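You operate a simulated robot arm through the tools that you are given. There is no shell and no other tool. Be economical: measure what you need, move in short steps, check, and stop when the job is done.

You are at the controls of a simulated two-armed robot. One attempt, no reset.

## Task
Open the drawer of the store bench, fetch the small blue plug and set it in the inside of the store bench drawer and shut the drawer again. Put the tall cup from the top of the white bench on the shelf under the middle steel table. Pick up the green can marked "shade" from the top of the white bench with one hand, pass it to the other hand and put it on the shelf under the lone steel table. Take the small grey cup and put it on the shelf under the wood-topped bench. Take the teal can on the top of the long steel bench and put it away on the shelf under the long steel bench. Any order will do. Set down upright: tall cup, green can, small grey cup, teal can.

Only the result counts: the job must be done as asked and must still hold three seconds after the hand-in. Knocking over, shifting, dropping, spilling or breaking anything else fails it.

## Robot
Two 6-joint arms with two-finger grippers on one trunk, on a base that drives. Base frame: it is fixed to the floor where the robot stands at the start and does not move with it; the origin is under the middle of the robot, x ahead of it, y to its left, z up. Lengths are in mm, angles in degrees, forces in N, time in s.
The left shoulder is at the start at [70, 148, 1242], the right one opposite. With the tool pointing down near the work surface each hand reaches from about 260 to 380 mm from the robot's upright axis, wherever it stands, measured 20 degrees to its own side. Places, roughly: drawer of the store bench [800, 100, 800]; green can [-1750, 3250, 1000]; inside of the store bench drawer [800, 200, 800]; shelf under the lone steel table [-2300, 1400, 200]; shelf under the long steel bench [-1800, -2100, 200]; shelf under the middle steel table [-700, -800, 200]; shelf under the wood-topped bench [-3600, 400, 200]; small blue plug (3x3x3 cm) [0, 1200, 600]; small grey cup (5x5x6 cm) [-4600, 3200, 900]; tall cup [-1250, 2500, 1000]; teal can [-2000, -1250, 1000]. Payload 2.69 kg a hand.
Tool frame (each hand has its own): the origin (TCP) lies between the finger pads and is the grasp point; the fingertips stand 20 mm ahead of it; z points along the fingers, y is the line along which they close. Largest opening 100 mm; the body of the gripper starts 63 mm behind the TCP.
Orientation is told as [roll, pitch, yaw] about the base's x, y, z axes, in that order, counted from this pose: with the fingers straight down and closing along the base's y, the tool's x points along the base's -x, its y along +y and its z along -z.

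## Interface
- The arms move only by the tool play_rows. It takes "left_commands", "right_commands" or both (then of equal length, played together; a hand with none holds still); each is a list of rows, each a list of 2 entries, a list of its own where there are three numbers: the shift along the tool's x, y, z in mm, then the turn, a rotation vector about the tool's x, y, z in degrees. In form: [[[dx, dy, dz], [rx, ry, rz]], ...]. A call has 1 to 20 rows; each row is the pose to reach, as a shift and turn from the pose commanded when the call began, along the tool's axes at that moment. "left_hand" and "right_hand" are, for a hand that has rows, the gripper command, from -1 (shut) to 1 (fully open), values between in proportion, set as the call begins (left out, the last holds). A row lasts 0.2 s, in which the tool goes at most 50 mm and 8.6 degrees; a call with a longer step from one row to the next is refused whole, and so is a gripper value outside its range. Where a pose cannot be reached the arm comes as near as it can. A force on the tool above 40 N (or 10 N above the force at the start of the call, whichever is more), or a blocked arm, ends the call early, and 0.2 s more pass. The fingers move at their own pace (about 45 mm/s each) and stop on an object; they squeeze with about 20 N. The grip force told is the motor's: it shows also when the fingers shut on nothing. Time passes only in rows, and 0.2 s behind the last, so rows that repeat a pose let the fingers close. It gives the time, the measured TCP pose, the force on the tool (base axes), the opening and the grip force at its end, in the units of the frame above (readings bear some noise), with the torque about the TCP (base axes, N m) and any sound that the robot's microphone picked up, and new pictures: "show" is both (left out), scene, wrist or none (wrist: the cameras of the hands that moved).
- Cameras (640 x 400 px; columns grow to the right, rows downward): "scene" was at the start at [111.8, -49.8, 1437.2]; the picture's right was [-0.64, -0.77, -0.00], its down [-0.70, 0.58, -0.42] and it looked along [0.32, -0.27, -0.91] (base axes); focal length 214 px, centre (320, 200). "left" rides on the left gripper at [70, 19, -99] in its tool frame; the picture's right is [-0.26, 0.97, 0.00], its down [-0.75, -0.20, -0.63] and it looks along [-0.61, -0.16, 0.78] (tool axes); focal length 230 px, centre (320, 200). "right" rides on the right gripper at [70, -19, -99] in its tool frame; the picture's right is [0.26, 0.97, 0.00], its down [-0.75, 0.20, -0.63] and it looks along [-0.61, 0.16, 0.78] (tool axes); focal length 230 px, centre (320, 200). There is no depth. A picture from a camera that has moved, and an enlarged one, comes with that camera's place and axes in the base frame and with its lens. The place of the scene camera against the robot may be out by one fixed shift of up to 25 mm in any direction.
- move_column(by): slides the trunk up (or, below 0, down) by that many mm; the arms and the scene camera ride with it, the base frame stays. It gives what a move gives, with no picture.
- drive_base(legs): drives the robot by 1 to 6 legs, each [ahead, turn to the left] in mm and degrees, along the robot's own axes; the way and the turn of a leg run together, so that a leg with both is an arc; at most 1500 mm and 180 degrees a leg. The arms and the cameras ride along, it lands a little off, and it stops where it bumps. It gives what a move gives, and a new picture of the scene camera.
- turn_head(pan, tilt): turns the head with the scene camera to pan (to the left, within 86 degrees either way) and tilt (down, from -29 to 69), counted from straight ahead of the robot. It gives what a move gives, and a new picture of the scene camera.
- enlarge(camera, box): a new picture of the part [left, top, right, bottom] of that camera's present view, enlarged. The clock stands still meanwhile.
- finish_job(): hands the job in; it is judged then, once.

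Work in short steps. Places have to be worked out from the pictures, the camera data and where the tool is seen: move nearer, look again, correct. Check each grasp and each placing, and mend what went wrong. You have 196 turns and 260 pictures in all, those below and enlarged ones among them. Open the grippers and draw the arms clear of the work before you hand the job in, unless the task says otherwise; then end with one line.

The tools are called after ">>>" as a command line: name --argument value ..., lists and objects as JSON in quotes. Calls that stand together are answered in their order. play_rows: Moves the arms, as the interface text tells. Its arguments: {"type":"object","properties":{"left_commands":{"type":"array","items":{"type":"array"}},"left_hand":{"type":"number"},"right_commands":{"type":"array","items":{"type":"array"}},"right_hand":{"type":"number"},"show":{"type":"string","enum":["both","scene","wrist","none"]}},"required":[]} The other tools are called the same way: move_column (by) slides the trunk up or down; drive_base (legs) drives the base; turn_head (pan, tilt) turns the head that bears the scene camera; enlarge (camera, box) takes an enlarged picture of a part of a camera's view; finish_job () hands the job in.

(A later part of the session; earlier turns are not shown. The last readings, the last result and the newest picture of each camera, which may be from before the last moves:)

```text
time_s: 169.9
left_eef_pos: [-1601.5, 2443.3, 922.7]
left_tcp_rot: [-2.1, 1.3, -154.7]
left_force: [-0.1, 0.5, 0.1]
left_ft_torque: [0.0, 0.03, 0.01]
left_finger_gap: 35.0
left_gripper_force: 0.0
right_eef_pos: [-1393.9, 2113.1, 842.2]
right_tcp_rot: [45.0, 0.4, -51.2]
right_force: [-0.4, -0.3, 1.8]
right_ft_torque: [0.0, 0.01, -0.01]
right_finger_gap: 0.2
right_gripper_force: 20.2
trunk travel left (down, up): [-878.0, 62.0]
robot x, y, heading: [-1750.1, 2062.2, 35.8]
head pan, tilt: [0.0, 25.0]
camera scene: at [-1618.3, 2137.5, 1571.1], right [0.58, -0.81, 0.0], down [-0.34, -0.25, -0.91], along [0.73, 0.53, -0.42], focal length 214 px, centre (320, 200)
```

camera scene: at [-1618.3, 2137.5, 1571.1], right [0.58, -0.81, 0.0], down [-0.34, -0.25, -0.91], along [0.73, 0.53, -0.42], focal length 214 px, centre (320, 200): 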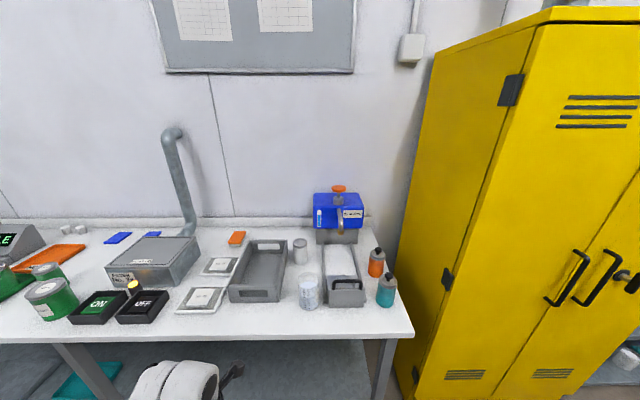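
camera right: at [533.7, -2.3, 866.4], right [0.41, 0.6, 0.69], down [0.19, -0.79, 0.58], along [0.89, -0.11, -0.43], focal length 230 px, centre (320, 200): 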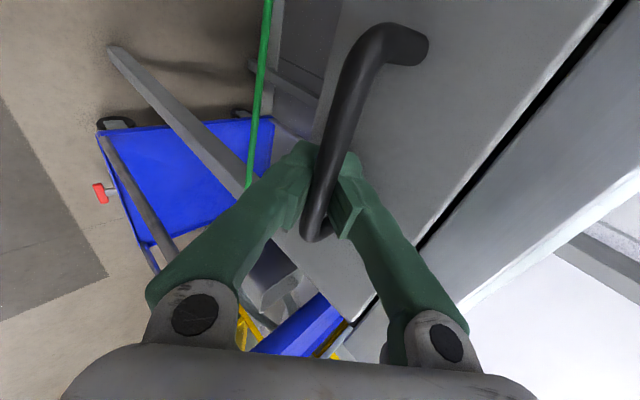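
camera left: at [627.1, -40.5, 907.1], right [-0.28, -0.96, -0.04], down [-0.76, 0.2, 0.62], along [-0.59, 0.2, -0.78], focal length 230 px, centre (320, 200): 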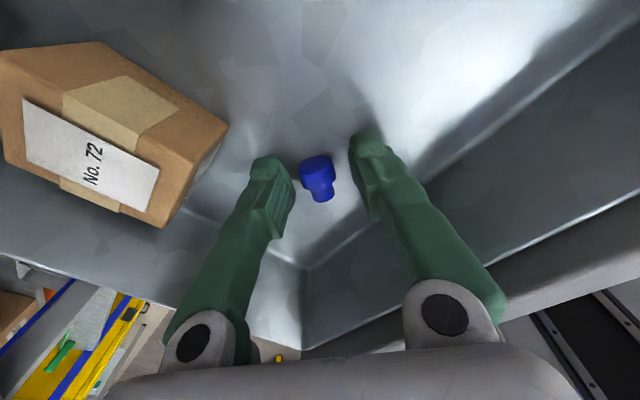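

I enlarge the bench items to identify the tall cup and the green can marked "shade".

>>> enlarge --camera "scene" --box '[200, 180, 420, 318]'

>>> turn_head --pan 45 --tilt 35

>>> enlarge --camera "scene" --box '[160, 60, 480, 260]'

```text
2.90 times, centred on (310, 249) of scene
camera zoom: at [-1618.3, 2137.5, 1571.1], right [0.58, -0.81, 0.0], down [-0.34, -0.25, -0.91], along [0.73, 0.53, -0.42], focal length 622 px, centre (349, 58)
```

zoom: 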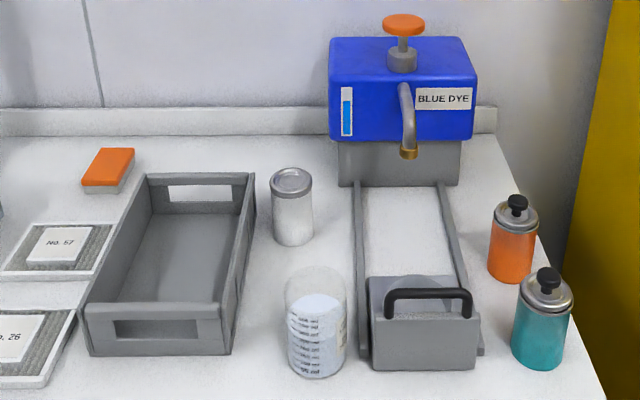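

```text
time_s: 171.1
left_eef_pos: [-1600.2, 2443.5, 923.0]
left_tcp_rot: [-2.1, 1.3, -154.7]
left_force: [-0.9, 0.3, 0.5]
left_ft_torque: [0.0, 0.01, 0.01]
left_finger_gap: 35.0
left_gripper_force: 0.1
right_eef_pos: [-1392.3, 2112.3, 842.0]
right_tcp_rot: [45.1, 0.2, -51.3]
right_force: [-0.6, -0.1, 0.2]
right_ft_torque: [0.0, 0.03, -0.01]
right_finger_gap: 0.0
right_gripper_force: 19.6
trunk travel left (down, up): [-878.0, 62.0]
robot x, y, heading: [-1747.3, 2067.5, 35.8]
head pan, tilt: [45.0, 35.0]
camera scene: at [-1678.8, 2170.5, 1555.4], right [0.99, -0.16, 0.0], down [-0.09, -0.57, -0.82], along [0.13, 0.81, -0.57], focal length 214 px, centre (320, 200)
```

scene: 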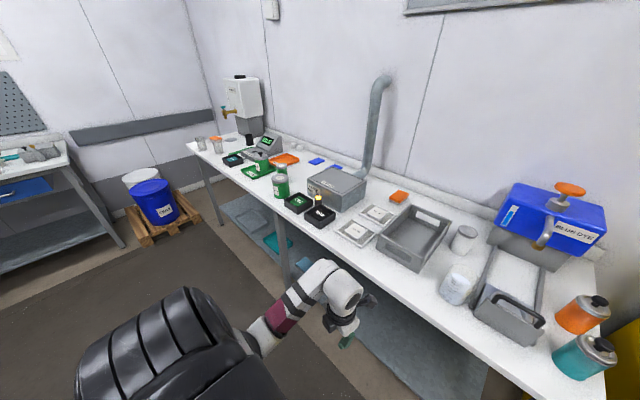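

```text
2.00 times, centred on (320, 160) of scene
camera zoom: at [-1678.8, 2170.5, 1555.4], right [0.99, -0.16, 0.0], down [-0.09, -0.57, -0.82], along [0.13, 0.81, -0.57], focal length 429 px, centre (320, 280)
```

zoom: 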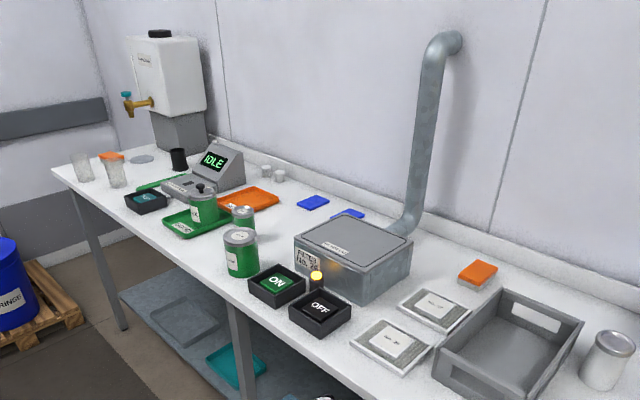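

The tall cup is the clear graduated cup with white content at about (-1226,2468); green cans are further left. I bring the left hand back to the forward-pointing pose (camera on top), at bench height.

>>> play_rows --left_commands '[[[16, 1, -26], [0, 7.4, 0]], [[32, 2, -52], [0, 14.8, 0]], [[48, 3, -78], [0, 22.2, 0]], [[64, 4, -104], [0, 29.6, 0]], [[80, 5, -130], [0, 37, 0]], [[96, 6, -156], [0, 44.4, 0]], [[112, 7, -182], [0, 51.8, 0]], [[128, 8, -208], [0, 59.2, 0]], [[144, 9, -232], [0, 66.6, 0]], [[160, 9, -257], [0, 74, 0]], [[160, 9, -257], [0, 74, 0]]]' --left_hand 0.76 --show "wrist"

```text
time_s: 173.4
left_eef_pos: [-1454.6, 2492.3, 1180.7]
left_tcp_rot: [-8.1, 75.3, -162.6]
left_force: [0.8, 0.4, -0.7]
left_ft_torque: [-0.02, -0.01, 0.0]
left_finger_gap: 87.7
left_gripper_force: 0.1
right_eef_pos: [-1393.4, 2112.8, 841.6]
right_tcp_rot: [45.1, 0.3, -51.3]
right_force: [-0.1, 0.5, -1.1]
right_ft_torque: [-0.01, 0.01, -0.02]
right_finger_gap: 0.3
right_gripper_force: 20.1
trunk travel left (down, up): [-878.0, 62.0]
robot x, y, heading: [-1746.9, 2063.3, 35.6]
head pan, tilt: [45.0, 35.0]
camera left: at [-1514.3, 2438.4, 1272.4], right [0.35, -0.89, -0.28], down [-0.82, -0.14, -0.56], along [0.46, 0.43, -0.78], focal length 230 px, centre (320, 200)
```

left: 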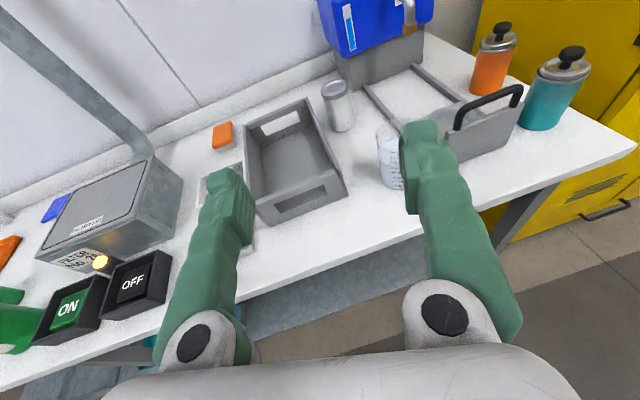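

Good. I straighten the hand by 10° toward the heading and lower the trunk 130 mm for a second view of the cup.

>>> play_rows --left_commands '[[[0, 0, 0], [5, 0, 0]], [[0, 0, 0], [10, 0, 0]], [[0, 0, 0], [10, 0, 0]]]' --show "none"

>>> move_column --by -130

>>> turn_head --pan 0 --tilt 40

>>> enlarge --camera "left" --box '[0, 0, 640, 400]'

```text
time_s: 174.2
left_eef_pos: [-1484.8, 2528.9, 1214.4]
left_tcp_rot: [-17.6, 75.0, -162.3]
left_force: [-0.6, 0.1, -1.2]
left_ft_torque: [-0.01, -0.02, 0.01]
left_finger_gap: 87.9
left_gripper_force: 0.0
left hand out of reach, approached as far as the arm can: row 1, 2, 3
right_eef_pos: [-1392.4, 2112.9, 840.7]
right_tcp_rot: [45.1, 0.3, -51.3]
right_force: [-0.2, -0.5, -0.5]
right_ft_torque: [0.05, 0.0, -0.01]
right_finger_gap: 0.0
right_gripper_force: 20.2
trunk travel left (down, up): [-878.0, 62.0]
robot x, y, heading: [-1749.0, 2067.6, 35.7]
head pan, tilt: [45.0, 35.0]
```

```text
time_s: 175.8
left_eef_pos: [-1484.8, 2528.6, 1084.2]
left_tcp_rot: [-17.6, 75.1, -162.4]
left_force: [0.2, -0.2, 0.2]
left_ft_torque: [-0.01, 0.03, 0.0]
left_finger_gap: 87.8
left_gripper_force: 0.1
right_eef_pos: [-1392.9, 2112.2, 711.3]
right_tcp_rot: [45.2, 0.3, -51.2]
right_force: [-0.7, -0.6, -0.8]
right_ft_torque: [0.02, 0.01, 0.0]
right_finger_gap: 0.0
right_gripper_force: 19.9
trunk travel left (down, up): [-748.0, 192.0]
robot x, y, heading: [-1751.0, 2063.0, 35.9]
head pan, tilt: [45.0, 35.0]
```

```text
time_s: 176.9
left_eef_pos: [-1485.7, 2529.1, 1083.6]
left_tcp_rot: [-17.6, 74.9, -162.3]
left_force: [0.0, -0.3, 1.0]
left_ft_torque: [-0.01, -0.02, 0.04]
left_finger_gap: 88.1
left_gripper_force: 0.1
right_eef_pos: [-1392.8, 2113.3, 710.5]
right_tcp_rot: [45.2, 0.4, -51.3]
right_force: [-0.3, -0.3, 0.0]
right_ft_torque: [-0.01, -0.02, 0.02]
right_finger_gap: 0.0
right_gripper_force: 20.5
trunk travel left (down, up): [-748.0, 192.0]
robot x, y, heading: [-1747.3, 2063.7, 35.8]
head pan, tilt: [0.0, 40.0]
camera scene: at [-1624.1, 2133.4, 1417.9], right [0.59, -0.81, 0.0], down [-0.52, -0.38, -0.77], along [0.62, 0.45, -0.64], focal length 214 px, centre (320, 200)
```

scene: 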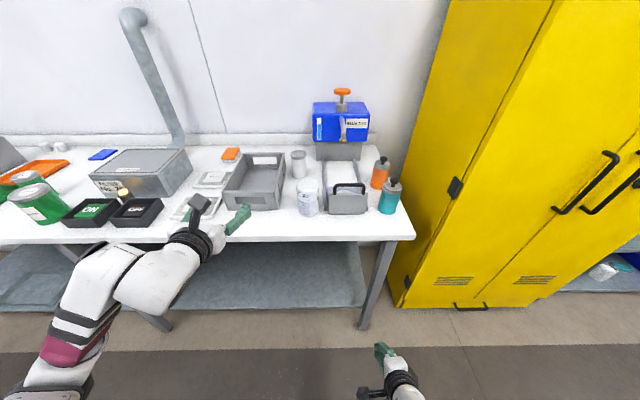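

```text
1.00 times, centred on (320, 200) of left (not enlarged: the box is as wide or as high as the picture)
camera zoom: at [-1532.5, 2462.6, 1173.0], right [0.49, -0.81, -0.33], down [-0.79, -0.25, -0.55], along [0.37, 0.53, -0.77], focal length 230 px, centre (320, 200)
```

zoom: 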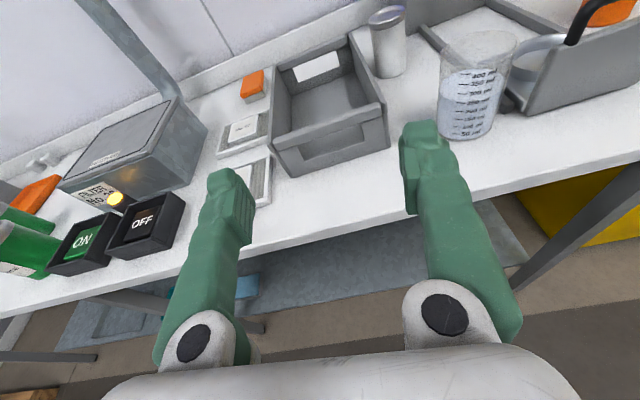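

The cup (with liquid) is around (-1194,2495), bench top ≈876, rim ≈1004. I shift the base right ~200 and a bit ahead so the left hand faces it.

>>> drive_base --legs '[[0, -68], [213, 0], [0, 68]]'

>>> enlarge --camera "left" --box '[0, 0, 640, 400]'

```text
time_s: 184.6
left_eef_pos: [-1286.9, 2398.1, 1083.7]
left_tcp_rot: [-17.6, 75.0, -164.8]
left_force: [0.3, -0.1, -0.7]
left_ft_torque: [0.02, -0.01, -0.02]
left_finger_gap: 87.9
left_gripper_force: 0.0
right_eef_pos: [-1213.2, 1978.1, 711.3]
right_tcp_rot: [45.1, 0.2, -53.8]
right_force: [0.0, -0.2, 0.0]
right_ft_torque: [-0.01, -0.01, -0.03]
right_finger_gap: 0.1
right_gripper_force: 20.1
trunk travel left (down, up): [-748.0, 192.0]
robot x, y, heading: [-1571.6, 1946.4, 33.4]
head pan, tilt: [0.0, 40.0]
camera scene: at [-1442.9, 2009.5, 1417.9], right [0.55, -0.84, 0.0], down [-0.54, -0.35, -0.77], along [0.64, 0.42, -0.64], focal length 214 px, centre (320, 200)
```

scene: 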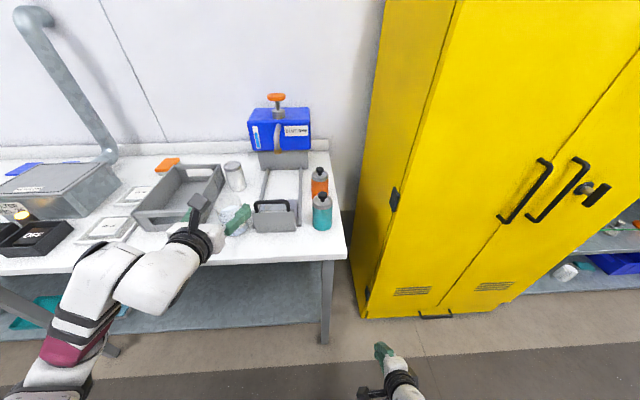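

```text
1.00 times, centred on (320, 200) of left (not enlarged: the box is as wide or as high as the picture)
camera zoom: at [-1337.6, 2333.9, 1173.1], right [0.45, -0.83, -0.33], down [-0.8, -0.22, -0.55], along [0.39, 0.51, -0.77], focal length 230 px, centre (320, 200)
```

zoom: 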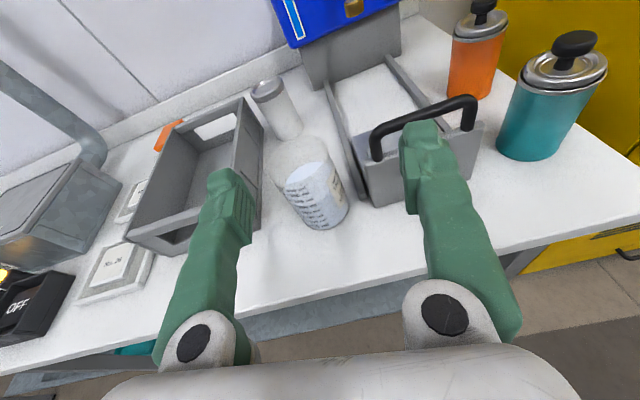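

Cup refined: base ≈(-1215,2498), bench ≈897, top ≈1007. A turn of +4.2° lines it up; then I lower to grasp height (950) and look.

>>> drive_base --legs '[[0, 4.2]]'

>>> move_column --by -134

>>> enlarge --camera "left" --box '[0, 0, 640, 400]'

```text
time_s: 185.4
left_eef_pos: [-1320.0, 2417.6, 1083.2]
left_tcp_rot: [-17.8, 74.9, -160.8]
left_force: [0.7, 0.1, -0.4]
left_ft_torque: [0.02, 0.02, -0.02]
left_finger_gap: 87.8
left_gripper_force: 0.0
right_eef_pos: [-1216.1, 2003.6, 711.1]
right_tcp_rot: [45.0, 0.4, -49.5]
right_force: [-0.7, 0.7, -0.3]
right_ft_torque: [-0.02, 0.0, 0.05]
right_finger_gap: 0.0
right_gripper_force: 19.9
trunk travel left (down, up): [-748.0, 192.0]
robot x, y, heading: [-1568.1, 1948.2, 37.6]
head pan, tilt: [0.0, 40.0]
camera scene: at [-1447.3, 2016.6, 1417.8], right [0.61, -0.79, 0.0], down [-0.51, -0.39, -0.77], along [0.61, 0.47, -0.64], focal length 214 px, centre (320, 200)
```

scene: 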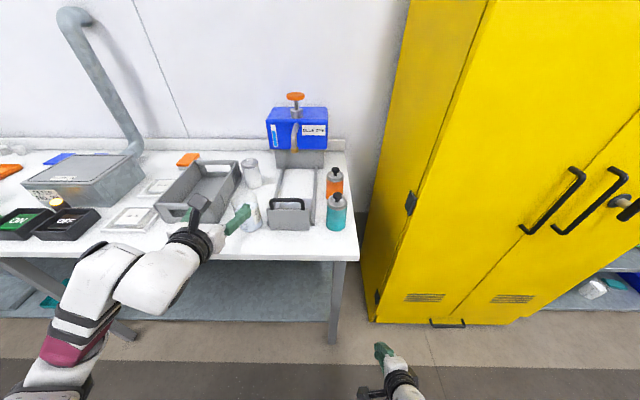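

```text
time_s: 187.0
left_eef_pos: [-1320.4, 2418.2, 950.2]
left_tcp_rot: [-17.6, 75.0, -160.6]
left_force: [-0.2, 0.0, 0.4]
left_ft_torque: [0.02, 0.0, -0.01]
left_finger_gap: 87.9
left_gripper_force: 0.1
right_eef_pos: [-1215.9, 2004.0, 576.8]
right_tcp_rot: [45.2, 0.4, -49.7]
right_force: [0.5, -0.5, 0.6]
right_ft_torque: [0.0, -0.02, 0.02]
right_finger_gap: 0.1
right_gripper_force: 20.4
trunk travel left (down, up): [-614.0, 326.0]
robot x, y, heading: [-1571.2, 1945.8, 37.4]
head pan, tilt: [0.0, 40.0]
```

```text
1.00 times, centred on (320, 200) of left (not enlarged: the box is as wide or as high as the picture)
camera zoom: at [-1366.1, 2349.5, 1039.2], right [0.51, -0.8, -0.32], down [-0.79, -0.28, -0.55], along [0.35, 0.54, -0.77], focal length 230 px, centre (320, 200)
```

zoom: 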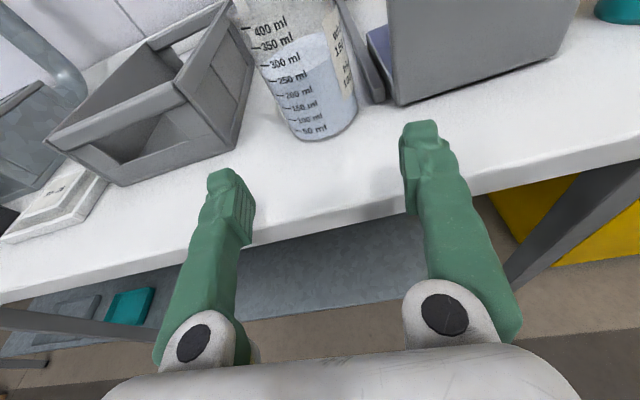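

Aligned within 4 mm (biased away from the machine block). I drive in 130 mm.

>>> drive_base --legs '[[130, 0]]'

>>> enlarge --camera "left" --box '[0, 0, 640, 400]'

```text
time_s: 188.3
left_eef_pos: [-1217.0, 2497.2, 949.9]
left_tcp_rot: [-17.6, 75.1, -160.6]
left_force: [0.6, 0.2, -0.3]
left_ft_torque: [0.02, 0.03, 0.04]
left_finger_gap: 87.6
left_gripper_force: 0.0
right_eef_pos: [-1113.6, 2081.9, 578.0]
right_tcp_rot: [45.0, 0.4, -49.6]
right_force: [0.2, 0.1, 0.3]
right_ft_torque: [0.0, -0.03, 0.01]
right_finger_gap: 0.0
right_gripper_force: 20.4
trunk travel left (down, up): [-614.0, 326.0]
robot x, y, heading: [-1467.1, 2024.6, 37.4]
head pan, tilt: [0.0, 40.0]
camera scene: at [-1345.4, 2096.5, 1283.8], right [0.61, -0.79, 0.0], down [-0.51, -0.39, -0.77], along [0.61, 0.47, -0.64], focal length 214 px, centre (320, 200)
```

scene: 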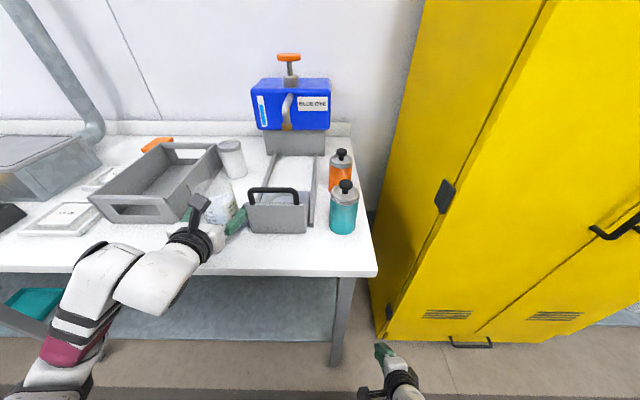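

```text
1.00 times, centred on (320, 200) of left (not enlarged: the box is as wide or as high as the picture)
camera zoom: at [-1263.3, 2428.6, 1039.1], right [0.51, -0.8, -0.32], down [-0.79, -0.28, -0.55], along [0.35, 0.54, -0.77], focal length 230 px, centre (320, 200)
```

zoom: 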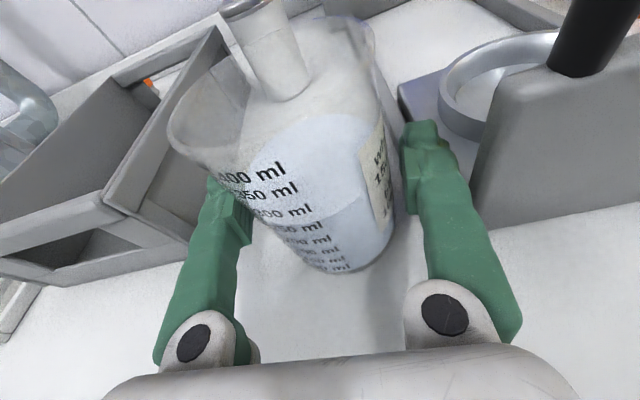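

The cup is between the fingers. Close.

>>> play_rows --left_commands '[[[0, 0, 0], [0, 0, 0]], [[0, 0, 0], [0, 0, 0]], [[0, 0, 0], [0, 0, 0]]]' --left_hand -1 --show "none"

>>> move_column --by 40

>>> enlarge --camera "left" --box '[0, 0, 640, 400]'

```text
time_s: 189.1
left_eef_pos: [-1217.2, 2496.3, 949.9]
left_tcp_rot: [-17.6, 75.1, -160.6]
left_force: [-1.0, 0.2, 0.2]
left_ft_torque: [-0.07, -0.05, -0.01]
left_finger_gap: 74.8
left_gripper_force: 19.4
right_eef_pos: [-1113.0, 2083.1, 576.5]
right_tcp_rot: [45.1, 0.2, -49.6]
right_force: [0.2, -0.8, -0.6]
right_ft_torque: [0.02, 0.01, -0.01]
right_finger_gap: 0.2
right_gripper_force: 19.9
trunk travel left (down, up): [-614.0, 326.0]
robot x, y, heading: [-1473.6, 2023.0, 37.4]
head pan, tilt: [0.0, 40.0]
```

```text
time_s: 189.9
left_eef_pos: [-1216.9, 2498.1, 990.0]
left_tcp_rot: [-17.4, 74.9, -160.4]
left_force: [-0.3, -1.1, -2.6]
left_ft_torque: [0.0, -0.01, 0.02]
left_finger_gap: 73.8
left_gripper_force: 20.2
right_eef_pos: [-1114.4, 2083.3, 617.5]
right_tcp_rot: [45.0, 0.3, -49.6]
right_force: [-0.5, 0.4, 0.6]
right_ft_torque: [-0.03, -0.02, 0.02]
right_finger_gap: 0.1
right_gripper_force: 20.1
trunk travel left (down, up): [-654.0, 286.0]
robot x, y, heading: [-1464.6, 2026.5, 37.5]
head pan, tilt: [0.0, 40.0]
```

```text
1.00 times, centred on (320, 200) of left (not enlarged: the box is as wide or as high as the picture)
camera zoom: at [-1263.0, 2429.2, 1078.8], right [0.51, -0.8, -0.32], down [-0.79, -0.28, -0.55], along [0.35, 0.54, -0.77], focal length 230 px, centre (320, 200)
```

zoom: 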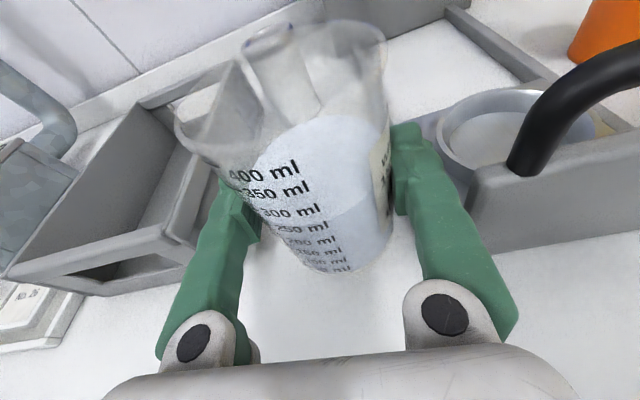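

Cup gripped and lifted (2.6 N). I back away and drive to the middle steel table, facing it.

>>> drive_base --legs '[[-350, 0], [0, -90], [1370, 0], [1370, 0], [0, -92.5]]'

>>> turn_head --pan 10 --tilt 40

```text
time_s: 212.8
left_eef_pos: [-221.3, -755.8, 990.5]
left_tcp_rot: [-17.5, 74.8, 18.6]
left_force: [0.1, -0.5, -3.3]
left_ft_torque: [0.02, -0.03, -0.03]
left_finger_gap: 72.7
left_gripper_force: 19.9
right_eef_pos: [-318.4, -339.2, 619.0]
right_tcp_rot: [45.0, 0.3, 129.4]
right_force: [0.2, -0.4, 0.2]
right_ft_torque: [-0.01, -0.01, -0.01]
right_finger_gap: 0.0
right_gripper_force: 20.3
trunk travel left (down, up): [-654.0, 286.0]
robot x, y, heading: [36.2, -287.0, -143.7]
head pan, tilt: [0.0, 40.0]
camera scene: at [-56.7, -380.2, 1323.8], right [-0.59, 0.8, 0.0], down [0.52, 0.38, -0.77], along [-0.62, -0.46, -0.64], focal length 214 px, centre (320, 200)
```

scene: 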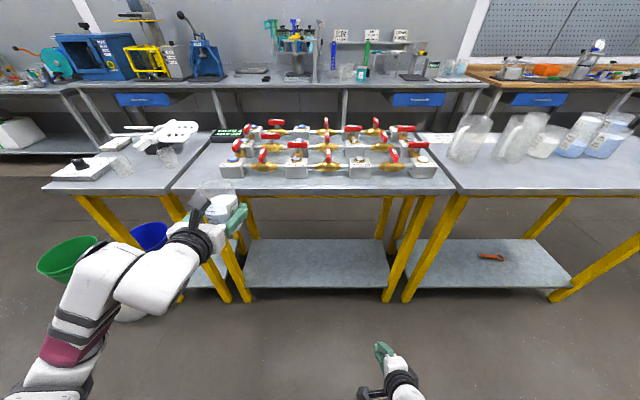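

```text
time_s: 213.5
left_eef_pos: [-221.8, -755.5, 988.4]
left_tcp_rot: [-17.5, 75.0, 18.6]
left_force: [0.4, -0.8, -2.9]
left_ft_torque: [0.04, -0.04, -0.02]
left_finger_gap: 72.6
left_gripper_force: 19.9
right_eef_pos: [-318.2, -340.1, 618.1]
right_tcp_rot: [45.0, 0.3, 129.4]
right_force: [-0.8, -0.5, 0.2]
right_ft_torque: [-0.02, 0.0, 0.01]
right_finger_gap: 0.0
right_gripper_force: 20.2
trunk travel left (down, up): [-654.0, 286.0]
robot x, y, heading: [37.3, -289.9, -143.6]
head pan, tilt: [10.0, 40.0]
camera scene: at [-46.9, -391.2, 1323.8], right [-0.72, 0.69, 0.0], down [0.44, 0.47, -0.77], along [-0.53, -0.56, -0.64], focal length 214 px, centre (320, 200)
```

scene: 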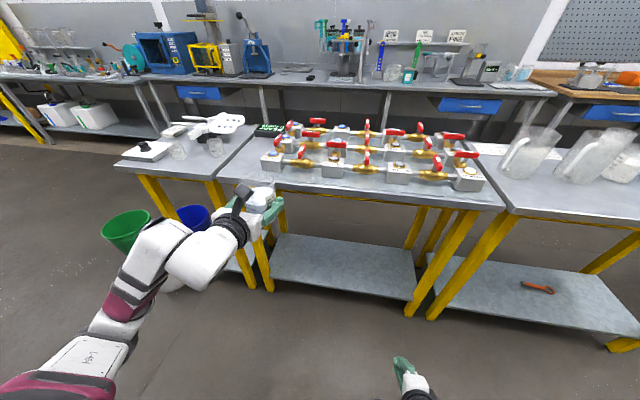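

The valve table is the middle one; its lower shelf is clear. Before lowering the trunk fully I must raise the right hand: I level it first, then turn it back to its starting pose.

>>> play_rows --right_commands '[[[0, 0, 0], [7.5, 0, 0]], [[0, 0, 0], [15, 0, 0]], [[0, 0, 0], [22.5, 0, 0]], [[0, 0, 0], [30, 0, 0]], [[0, 0, 0], [37.5, 0, 0]], [[0, 0, 0], [45, 0, 0]]]' --show "none"

>>> play_rows --right_commands '[[[-18, -1, -26], [0, 0, -8]], [[-37, -3, -52], [0, 0, -16]], [[-55, -4, -78], [0, 0, -24]], [[-74, -6, -104], [0, 0, -32]], [[-92, -7, -130], [0, 0, -40]], [[-111, -9, -156], [0, 0, -48]], [[-129, -10, -182], [0, 0, -56]], [[-148, -12, -208], [0, 0, -64]], [[-166, -13, -234], [0, 0, -72]], [[-185, -15, -260], [0, 0, -80]], [[-203, -16, -286], [0, 0, -87]], [[-203, -16, -286], [0, 0, -87]]]' --right_hand 1 --show "none"

```text
time_s: 214.9
left_eef_pos: [-221.9, -756.1, 990.0]
left_tcp_rot: [-17.4, 74.8, 18.6]
left_force: [0.5, 0.4, -3.5]
left_ft_torque: [0.02, 0.0, 0.01]
left_finger_gap: 72.5
left_gripper_force: 20.0
right_eef_pos: [-349.0, -301.9, 627.3]
right_tcp_rot: [-0.1, 1.4, 129.4]
right_force: [-0.1, -0.9, 0.5]
right_ft_torque: [0.0, 0.03, 0.01]
right_finger_gap: 0.0
right_gripper_force: 20.1
right hand out of reach, approached as far as the arm can: row 1, 2, 3, 4, 5, 6
trunk travel left (down, up): [-654.0, 286.0]
robot x, y, heading: [35.3, -288.0, -143.6]
head pan, tilt: [10.0, 40.0]
```

```text
time_s: 217.5
left_eef_pos: [-221.0, -756.5, 989.4]
left_tcp_rot: [-17.5, 74.9, 18.5]
left_force: [-0.1, 0.0, -3.2]
left_ft_torque: [0.02, -0.01, -0.02]
left_finger_gap: 72.6
left_gripper_force: 19.6
right_eef_pos: [-468.2, -135.9, 911.9]
right_tcp_rot: [0.4, 0.0, -143.5]
right_force: [-0.1, 0.0, 0.4]
right_ft_torque: [-0.01, 0.0, -0.02]
right_finger_gap: 100.4
right_gripper_force: 0.0
trunk travel left (down, up): [-654.0, 286.0]
robot x, y, heading: [36.9, -287.4, -143.6]
head pan, tilt: [10.0, 40.0]
```

Right hand is stowed. I shift the base right/ahead a bit so the cup faces the shelf's middle, and lower the trunk.

>>> drive_base --legs '[[0, -50], [157, 0], [0, 50]]'

>>> move_column --by -400

>>> move_column --by -240

>>> play_rows --left_commands '[[[-20, 2, 5], [0, 0, 0]], [[-40, 3, 10], [0, 0, 0]], [[-60, 5, 15], [0, 0, 0]], [[-68, 5, 17], [0, 0, 0]], [[-68, 5, 17], [0, 0, 0]]]' --show "both"

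```text
time_s: 223.3
left_eef_pos: [-350.7, -742.8, 989.4]
left_tcp_rot: [-17.5, 74.8, 22.0]
left_force: [-0.3, 0.3, -3.2]
left_ft_torque: [0.03, -0.01, -0.03]
left_finger_gap: 72.6
left_gripper_force: 19.9
right_eef_pos: [-633.9, -135.7, 912.0]
right_tcp_rot: [0.2, 0.0, -140.1]
right_force: [0.4, -0.2, 0.0]
right_ft_torque: [0.02, 0.01, 0.01]
right_finger_gap: 99.8
right_gripper_force: 0.0
trunk travel left (down, up): [-654.0, 286.0]
robot x, y, heading: [-122.0, -257.5, -140.3]
head pan, tilt: [10.0, 40.0]
camera scene: at [-199.8, -367.4, 1323.8], right [-0.77, 0.64, 0.0], down [0.41, 0.49, -0.77], along [-0.49, -0.59, -0.64], focal length 214 px, centre (320, 200)
```

scene: 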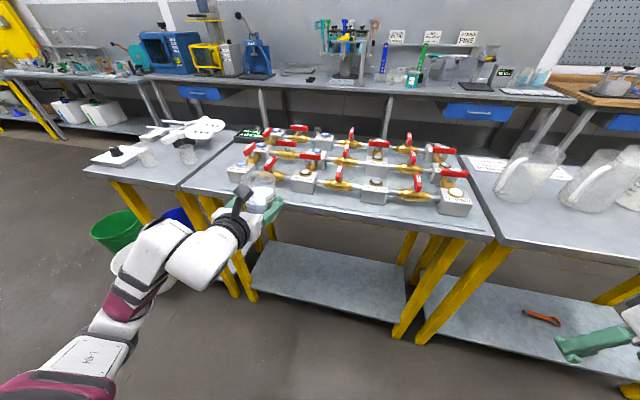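

```text
time_s: 227.2
left_eef_pos: [-351.8, -740.5, 590.2]
left_tcp_rot: [-17.5, 74.9, 22.0]
left_force: [-0.8, -0.9, -2.2]
left_ft_torque: [0.0, -0.01, -0.03]
left_finger_gap: 72.2
left_gripper_force: 19.9
right_eef_pos: [-631.9, -136.1, 512.6]
right_tcp_rot: [0.2, -0.1, -140.1]
right_force: [0.5, -0.3, 0.1]
right_ft_torque: [-0.01, -0.03, 0.0]
right_finger_gap: 99.8
right_gripper_force: 0.0
trunk travel left (down, up): [-254.0, 686.0]
robot x, y, heading: [-119.6, -261.0, -140.0]
head pan, tilt: [10.0, 40.0]
```

```text
time_s: 229.7
left_eef_pos: [-351.5, -741.8, 349.8]
left_tcp_rot: [-17.4, 75.0, 22.0]
left_force: [0.8, 0.2, -2.4]
left_ft_torque: [0.04, -0.02, 0.01]
left_finger_gap: 72.3
left_gripper_force: 20.2
right_eef_pos: [-632.4, -137.5, 271.5]
right_tcp_rot: [0.2, 0.0, -140.1]
right_force: [0.2, 0.5, -0.7]
right_ft_torque: [0.02, 0.0, 0.01]
right_finger_gap: 100.0
right_gripper_force: 0.1
trunk travel left (down, up): [-14.0, 926.0]
robot x, y, heading: [-119.9, -259.0, -140.1]
head pan, tilt: [10.0, 40.0]
```

```text
time_s: 230.9
left_eef_pos: [-338.5, -763.9, 299.1]
left_tcp_rot: [-15.6, 74.2, 22.8]
left_force: [0.5, -0.4, -2.4]
left_ft_torque: [0.03, -0.02, 0.03]
left_finger_gap: 72.2
left_gripper_force: 19.3
left hand out of reach, approached as far as the arm can: row 1, 2, 3, 4, 5
right_eef_pos: [-633.8, -135.8, 271.5]
right_tcp_rot: [0.2, 0.0, -140.2]
right_force: [0.1, 1.1, -0.3]
right_ft_torque: [-0.01, 0.0, -0.01]
right_finger_gap: 100.1
right_gripper_force: 0.1
trunk travel left (down, up): [-14.0, 926.0]
robot x, y, heading: [-123.9, -260.4, -139.8]
head pan, tilt: [10.0, 40.0]
camera scene: at [-199.6, -367.4, 683.8], right [-0.77, 0.64, 0.0], down [0.41, 0.49, -0.77], along [-0.49, -0.59, -0.64], focal length 214 px, centre (320, 200)
camera left: at [-290.2, -697.3, 390.4], right [-0.53, 0.79, -0.32], down [0.78, 0.3, -0.54], along [-0.33, -0.53, -0.78], focal length 230 px, centre (320, 200)
```

scene: 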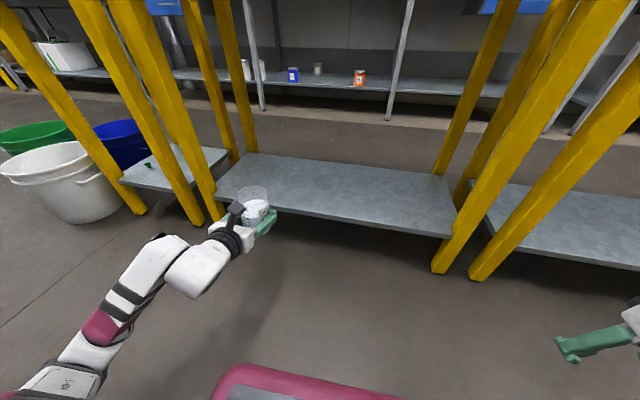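
left: 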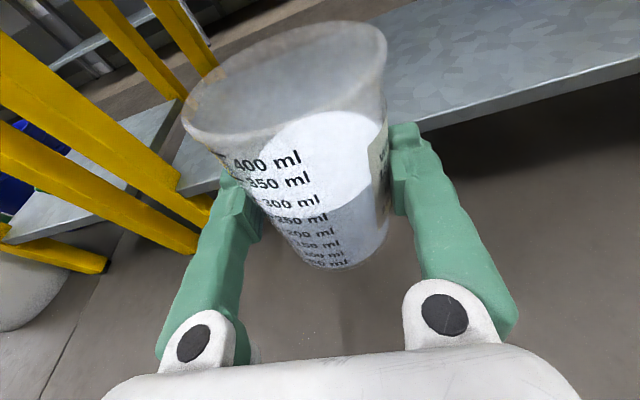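

Shelf ≈ z 204, front edge located. I need ~45 mm more depth: the arm goes lower when further left, so I shift left/down, take the last 14 mm of trunk, and turn -10° so the right hand stays clear.

>>> play_rows --left_commands '[[[-10, -14, 2], [0, 0, 0]], [[-20, -29, 4], [0, 0, 0]], [[-30, -43, 6], [0, 0, 0]], [[-39.5, -57, 8], [0, 0, 0]], [[-39.5, -57, 8], [0, 0, 0]]]' --show "none"

>>> drive_base --legs '[[0, -10]]'

```text
time_s: 232.1
left_eef_pos: [-299.8, -812.6, 259.7]
left_tcp_rot: [-16.8, 74.7, 22.5]
left_force: [-0.4, 0.1, -2.7]
left_ft_torque: [0.02, -0.02, 0.04]
left_finger_gap: 71.9
left_gripper_force: 19.8
left hand out of reach, approached as far as the arm can: row 1
right_eef_pos: [-632.9, -135.7, 272.8]
right_tcp_rot: [0.2, 0.1, -140.0]
right_force: [0.0, -0.4, -1.0]
right_ft_torque: [-0.01, 0.02, 0.02]
right_finger_gap: 100.0
right_gripper_force: 0.1
trunk travel left (down, up): [-14.0, 926.0]
robot x, y, heading: [-118.2, -258.5, -140.0]
head pan, tilt: [10.0, 40.0]
```

```text
time_s: 233.4
left_eef_pos: [-393.3, -772.3, 260.0]
left_tcp_rot: [-16.6, 74.4, 12.5]
left_force: [0.4, 0.4, -2.1]
left_ft_torque: [0.0, -0.04, 0.02]
left_finger_gap: 72.1
left_gripper_force: 20.0
right_eef_pos: [-603.0, -48.3, 270.6]
right_tcp_rot: [0.0, 0.3, -150.2]
right_force: [0.2, 0.9, 0.6]
right_ft_torque: [-0.02, 0.0, 0.0]
right_finger_gap: 100.2
right_gripper_force: 0.1
trunk travel left (down, up): [-14.0, 926.0]
robot x, y, heading: [-120.0, -261.2, -150.5]
head pan, tilt: [10.0, 40.0]
stopped in leg 1: the robot was blocked; the commanded pose is now the measured one
camera scene: at [-215.6, -349.0, 683.8], right [-0.64, 0.77, 0.0], down [0.5, 0.41, -0.77], along [-0.59, -0.49, -0.64], focal length 214 px, centre (320, 200)
```

scene: 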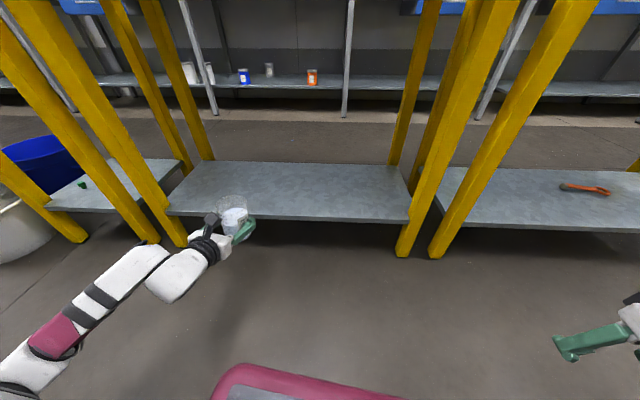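

Column up 12 mm for clearance, then I drive the cup in over the shelf in two steps.

>>> move_column --by 14

>>> drive_base --legs '[[110, 0]]'

>>> enlarge --camera "left" --box '[0, 0, 640, 400]'

```text
time_s: 234.0
left_eef_pos: [-393.5, -772.9, 275.2]
left_tcp_rot: [-16.6, 74.5, 12.4]
left_force: [0.0, -0.6, -3.0]
left_ft_torque: [0.02, -0.04, -0.01]
left_finger_gap: 72.0
left_gripper_force: 20.0
right_eef_pos: [-603.2, -47.9, 286.2]
right_tcp_rot: [0.1, 0.2, -150.1]
right_force: [0.1, 0.2, 0.6]
right_ft_torque: [0.03, 0.02, -0.03]
right_finger_gap: 100.3
right_gripper_force: 0.0
trunk travel left (down, up): [-28.0, 912.0]
robot x, y, heading: [-122.0, -259.8, -150.3]
head pan, tilt: [10.0, 40.0]
```

```text
time_s: 235.2
left_eef_pos: [-490.6, -829.1, 276.7]
left_tcp_rot: [-16.7, 74.4, 12.4]
left_force: [-1.0, -0.8, -2.4]
left_ft_torque: [0.05, -0.04, 0.0]
left_finger_gap: 72.0
left_gripper_force: 20.3
right_eef_pos: [-700.3, -102.9, 284.7]
right_tcp_rot: [0.0, 0.3, -150.2]
right_force: [-0.5, -0.2, 0.0]
right_ft_torque: [0.0, 0.01, 0.01]
right_finger_gap: 99.9
right_gripper_force: 0.0
trunk travel left (down, up): [-28.0, 912.0]
robot x, y, heading: [-219.5, -312.5, -150.1]
head pan, tilt: [10.0, 40.0]
camera scene: at [-312.8, -404.1, 697.8], right [-0.64, 0.77, 0.0], down [0.5, 0.41, -0.77], along [-0.59, -0.49, -0.64], focal length 214 px, centre (320, 200)
```

scene: 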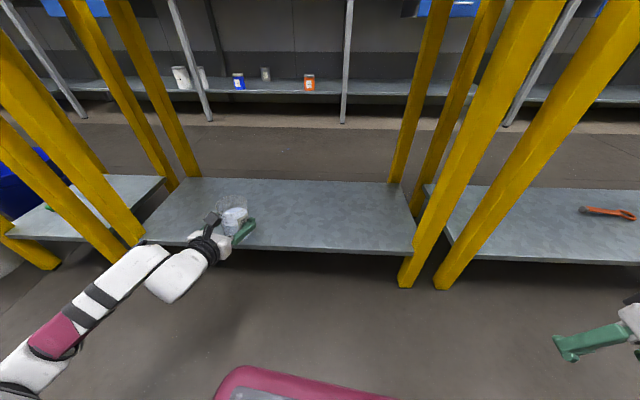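

```text
1.00 times, centred on (320, 200) of left (not enlarged: the box is as wide or as high as the picture)
camera zoom: at [-432.2, -769.3, 365.0], right [-0.39, 0.86, -0.32], down [0.82, 0.17, -0.55], along [-0.42, -0.48, -0.77], focal length 230 px, centre (320, 200)
```

zoom: 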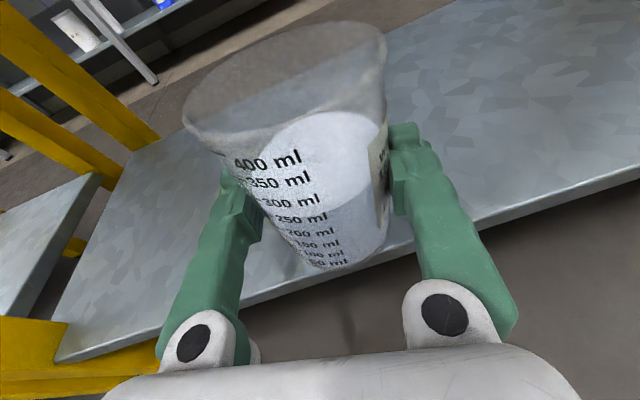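

The forearm stays ~150 mm from the leg. I go in another 100 mm.

>>> drive_base --legs '[[100, 0]]'

>>> move_column --by -14

>>> enlarge --camera "left" --box '[0, 0, 640, 400]'

```text
time_s: 236.4
left_eef_pos: [-578.6, -877.6, 273.8]
left_tcp_rot: [-16.5, 74.6, 12.3]
left_force: [0.2, 0.0, -2.4]
left_ft_torque: [0.02, -0.03, 0.0]
left_finger_gap: 72.2
left_gripper_force: 19.7
right_eef_pos: [-788.2, -152.3, 285.5]
right_tcp_rot: [0.0, 0.2, -150.3]
right_force: [-0.2, -0.3, -0.9]
right_ft_torque: [-0.01, -0.01, 0.01]
right_finger_gap: 99.9
right_gripper_force: 0.1
trunk travel left (down, up): [-28.0, 912.0]
robot x, y, heading: [-307.6, -364.0, -150.3]
head pan, tilt: [10.0, 40.0]
camera scene: at [-401.0, -453.8, 697.8], right [-0.64, 0.77, 0.0], down [0.5, 0.41, -0.77], along [-0.59, -0.49, -0.64], focal length 214 px, centre (320, 200)
```

scene: 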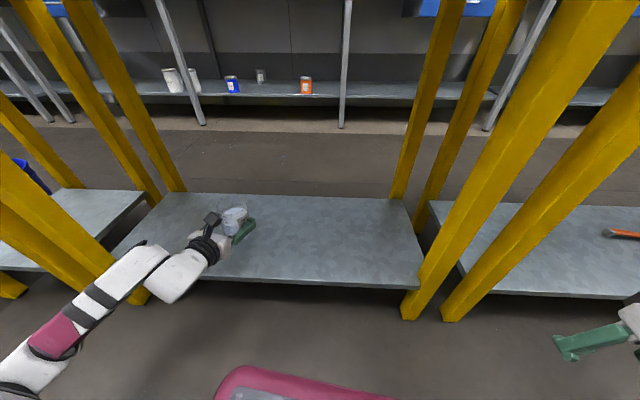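

```text
time_s: 237.0
left_eef_pos: [-579.2, -878.4, 260.9]
left_tcp_rot: [-16.6, 74.6, 12.3]
left_force: [0.2, -0.6, -2.8]
left_ft_torque: [-0.01, -0.01, -0.01]
left_finger_gap: 72.0
left_gripper_force: 19.9
right_eef_pos: [-788.9, -152.0, 271.1]
right_tcp_rot: [0.0, 0.2, -150.3]
right_force: [-0.9, -0.2, 0.2]
right_ft_torque: [-0.01, 0.02, 0.03]
right_finger_gap: 100.0
right_gripper_force: 0.0
trunk travel left (down, up): [-14.0, 926.0]
robot x, y, heading: [-308.3, -364.6, -150.4]
head pan, tilt: [10.0, 40.0]
```

```text
1.00 times, centred on (320, 200) of left (not enlarged: the box is as wide or as high as the picture)
camera zoom: at [-521.0, -818.8, 350.9], right [-0.39, 0.86, -0.32], down [0.82, 0.17, -0.55], along [-0.42, -0.48, -0.77], focal length 230 px, centre (320, 200)
```

zoom: 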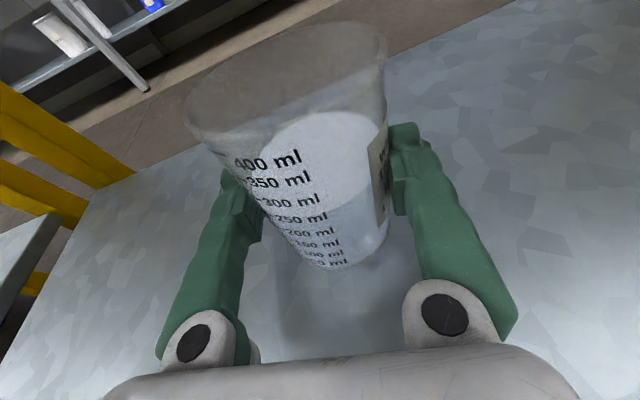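

Good; now I lower gently until the weight comes off.

>>> move_column --by -6

>>> move_column --by -4

>>> move_column --by -4

```text
time_s: 237.6
left_eef_pos: [-578.9, -877.9, 254.4]
left_tcp_rot: [-16.6, 74.5, 12.4]
left_force: [-0.3, 0.3, -2.7]
left_ft_torque: [0.03, -0.02, -0.04]
left_finger_gap: 72.0
left_gripper_force: 20.0
right_eef_pos: [-788.3, -151.8, 265.0]
right_tcp_rot: [0.0, 0.2, -150.3]
right_force: [-0.5, -0.4, 0.3]
right_ft_torque: [0.0, 0.0, 0.0]
right_finger_gap: 100.0
right_gripper_force: 0.0
trunk travel left (down, up): [-8.0, 932.0]
robot x, y, heading: [-308.6, -365.9, -150.7]
head pan, tilt: [10.0, 40.0]
```

```text
time_s: 238.1
left_eef_pos: [-578.9, -876.8, 253.5]
left_tcp_rot: [-17.3, 74.8, 11.6]
left_force: [2.0, -1.6, 10.9]
left_ft_torque: [0.18, 0.33, -0.01]
left_finger_gap: 71.9
left_gripper_force: 20.8
right_eef_pos: [-787.6, -152.1, 262.3]
right_tcp_rot: [0.1, 0.1, -150.1]
right_force: [-1.3, 0.5, -0.8]
right_ft_torque: [-0.02, -0.01, -0.03]
right_finger_gap: 99.8
right_gripper_force: 0.1
trunk travel left (down, up): [-4.0, 936.0]
robot x, y, heading: [-304.3, -363.5, -150.6]
head pan, tilt: [10.0, 40.0]
```

```text
time_s: 238.6
left_eef_pos: [-580.0, -877.1, 249.1]
left_tcp_rot: [-17.1, 74.7, 11.8]
left_force: [3.5, -1.8, 15.1]
left_ft_torque: [0.28, 0.36, -0.06]
left_finger_gap: 72.1
left_gripper_force: 19.5
right_eef_pos: [-788.0, -151.3, 258.6]
right_tcp_rot: [0.1, 0.1, -150.4]
right_force: [0.0, 0.5, 0.2]
right_ft_torque: [-0.04, 0.0, -0.02]
right_finger_gap: 100.3
right_gripper_force: 0.0
trunk travel left (down, up): [0.0, 940.0]
robot x, y, heading: [-304.9, -364.2, -150.4]
head pan, tilt: [10.0, 40.0]
```

Contact is made (cup standing on the shelf). I relieve 3 mm and open the fingers.

>>> move_column --by 4

>>> play_rows --left_commands '[[[0, 0, 0], [0, 0, 0]], [[0, 0, 0], [0, 0, 0]], [[0, 0, 0], [0, 0, 0]]]' --left_hand 1 --show "wrist"

```text
time_s: 239.2
left_eef_pos: [-578.8, -878.2, 249.0]
left_tcp_rot: [-16.3, 74.3, 12.8]
left_force: [-0.8, -0.3, -1.0]
left_ft_torque: [0.07, 0.07, 0.02]
left_finger_gap: 72.0
left_gripper_force: 19.8
right_eef_pos: [-789.0, -153.6, 262.4]
right_tcp_rot: [0.0, 0.1, -150.2]
right_force: [-0.6, -0.6, 0.3]
right_ft_torque: [0.03, 0.01, -0.01]
right_finger_gap: 99.8
right_gripper_force: 0.1
trunk travel left (down, up): [-4.0, 936.0]
robot x, y, heading: [-306.9, -363.1, -150.4]
head pan, tilt: [10.0, 40.0]
```

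```text
time_s: 239.9
left_eef_pos: [-578.7, -878.3, 251.4]
left_tcp_rot: [-16.7, 74.5, 12.3]
left_force: [0.3, 0.1, -0.1]
left_ft_torque: [-0.01, 0.0, 0.01]
left_finger_gap: 100.1
left_gripper_force: 0.1
right_eef_pos: [-788.3, -153.0, 261.8]
right_tcp_rot: [0.0, 0.2, -150.3]
right_force: [-0.5, 0.2, -0.5]
right_ft_torque: [0.0, -0.02, -0.01]
right_finger_gap: 100.2
right_gripper_force: 0.0
trunk travel left (down, up): [-4.0, 936.0]
robot x, y, heading: [-312.2, -365.7, -150.4]
head pan, tilt: [10.0, 40.0]
camera left: at [-520.9, -818.7, 341.3], right [-0.39, 0.86, -0.32], down [0.82, 0.17, -0.55], along [-0.42, -0.48, -0.77], focal length 230 px, centre (320, 200)
```

left: 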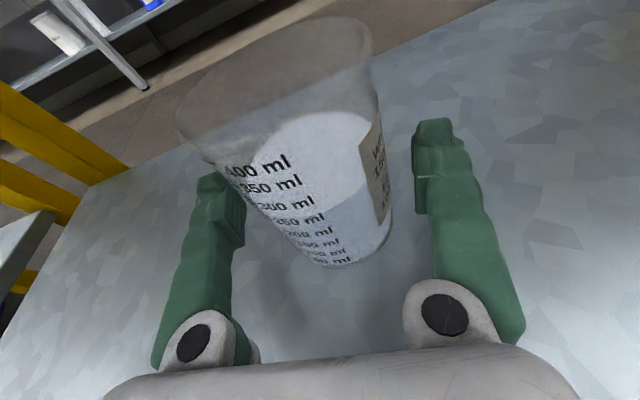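

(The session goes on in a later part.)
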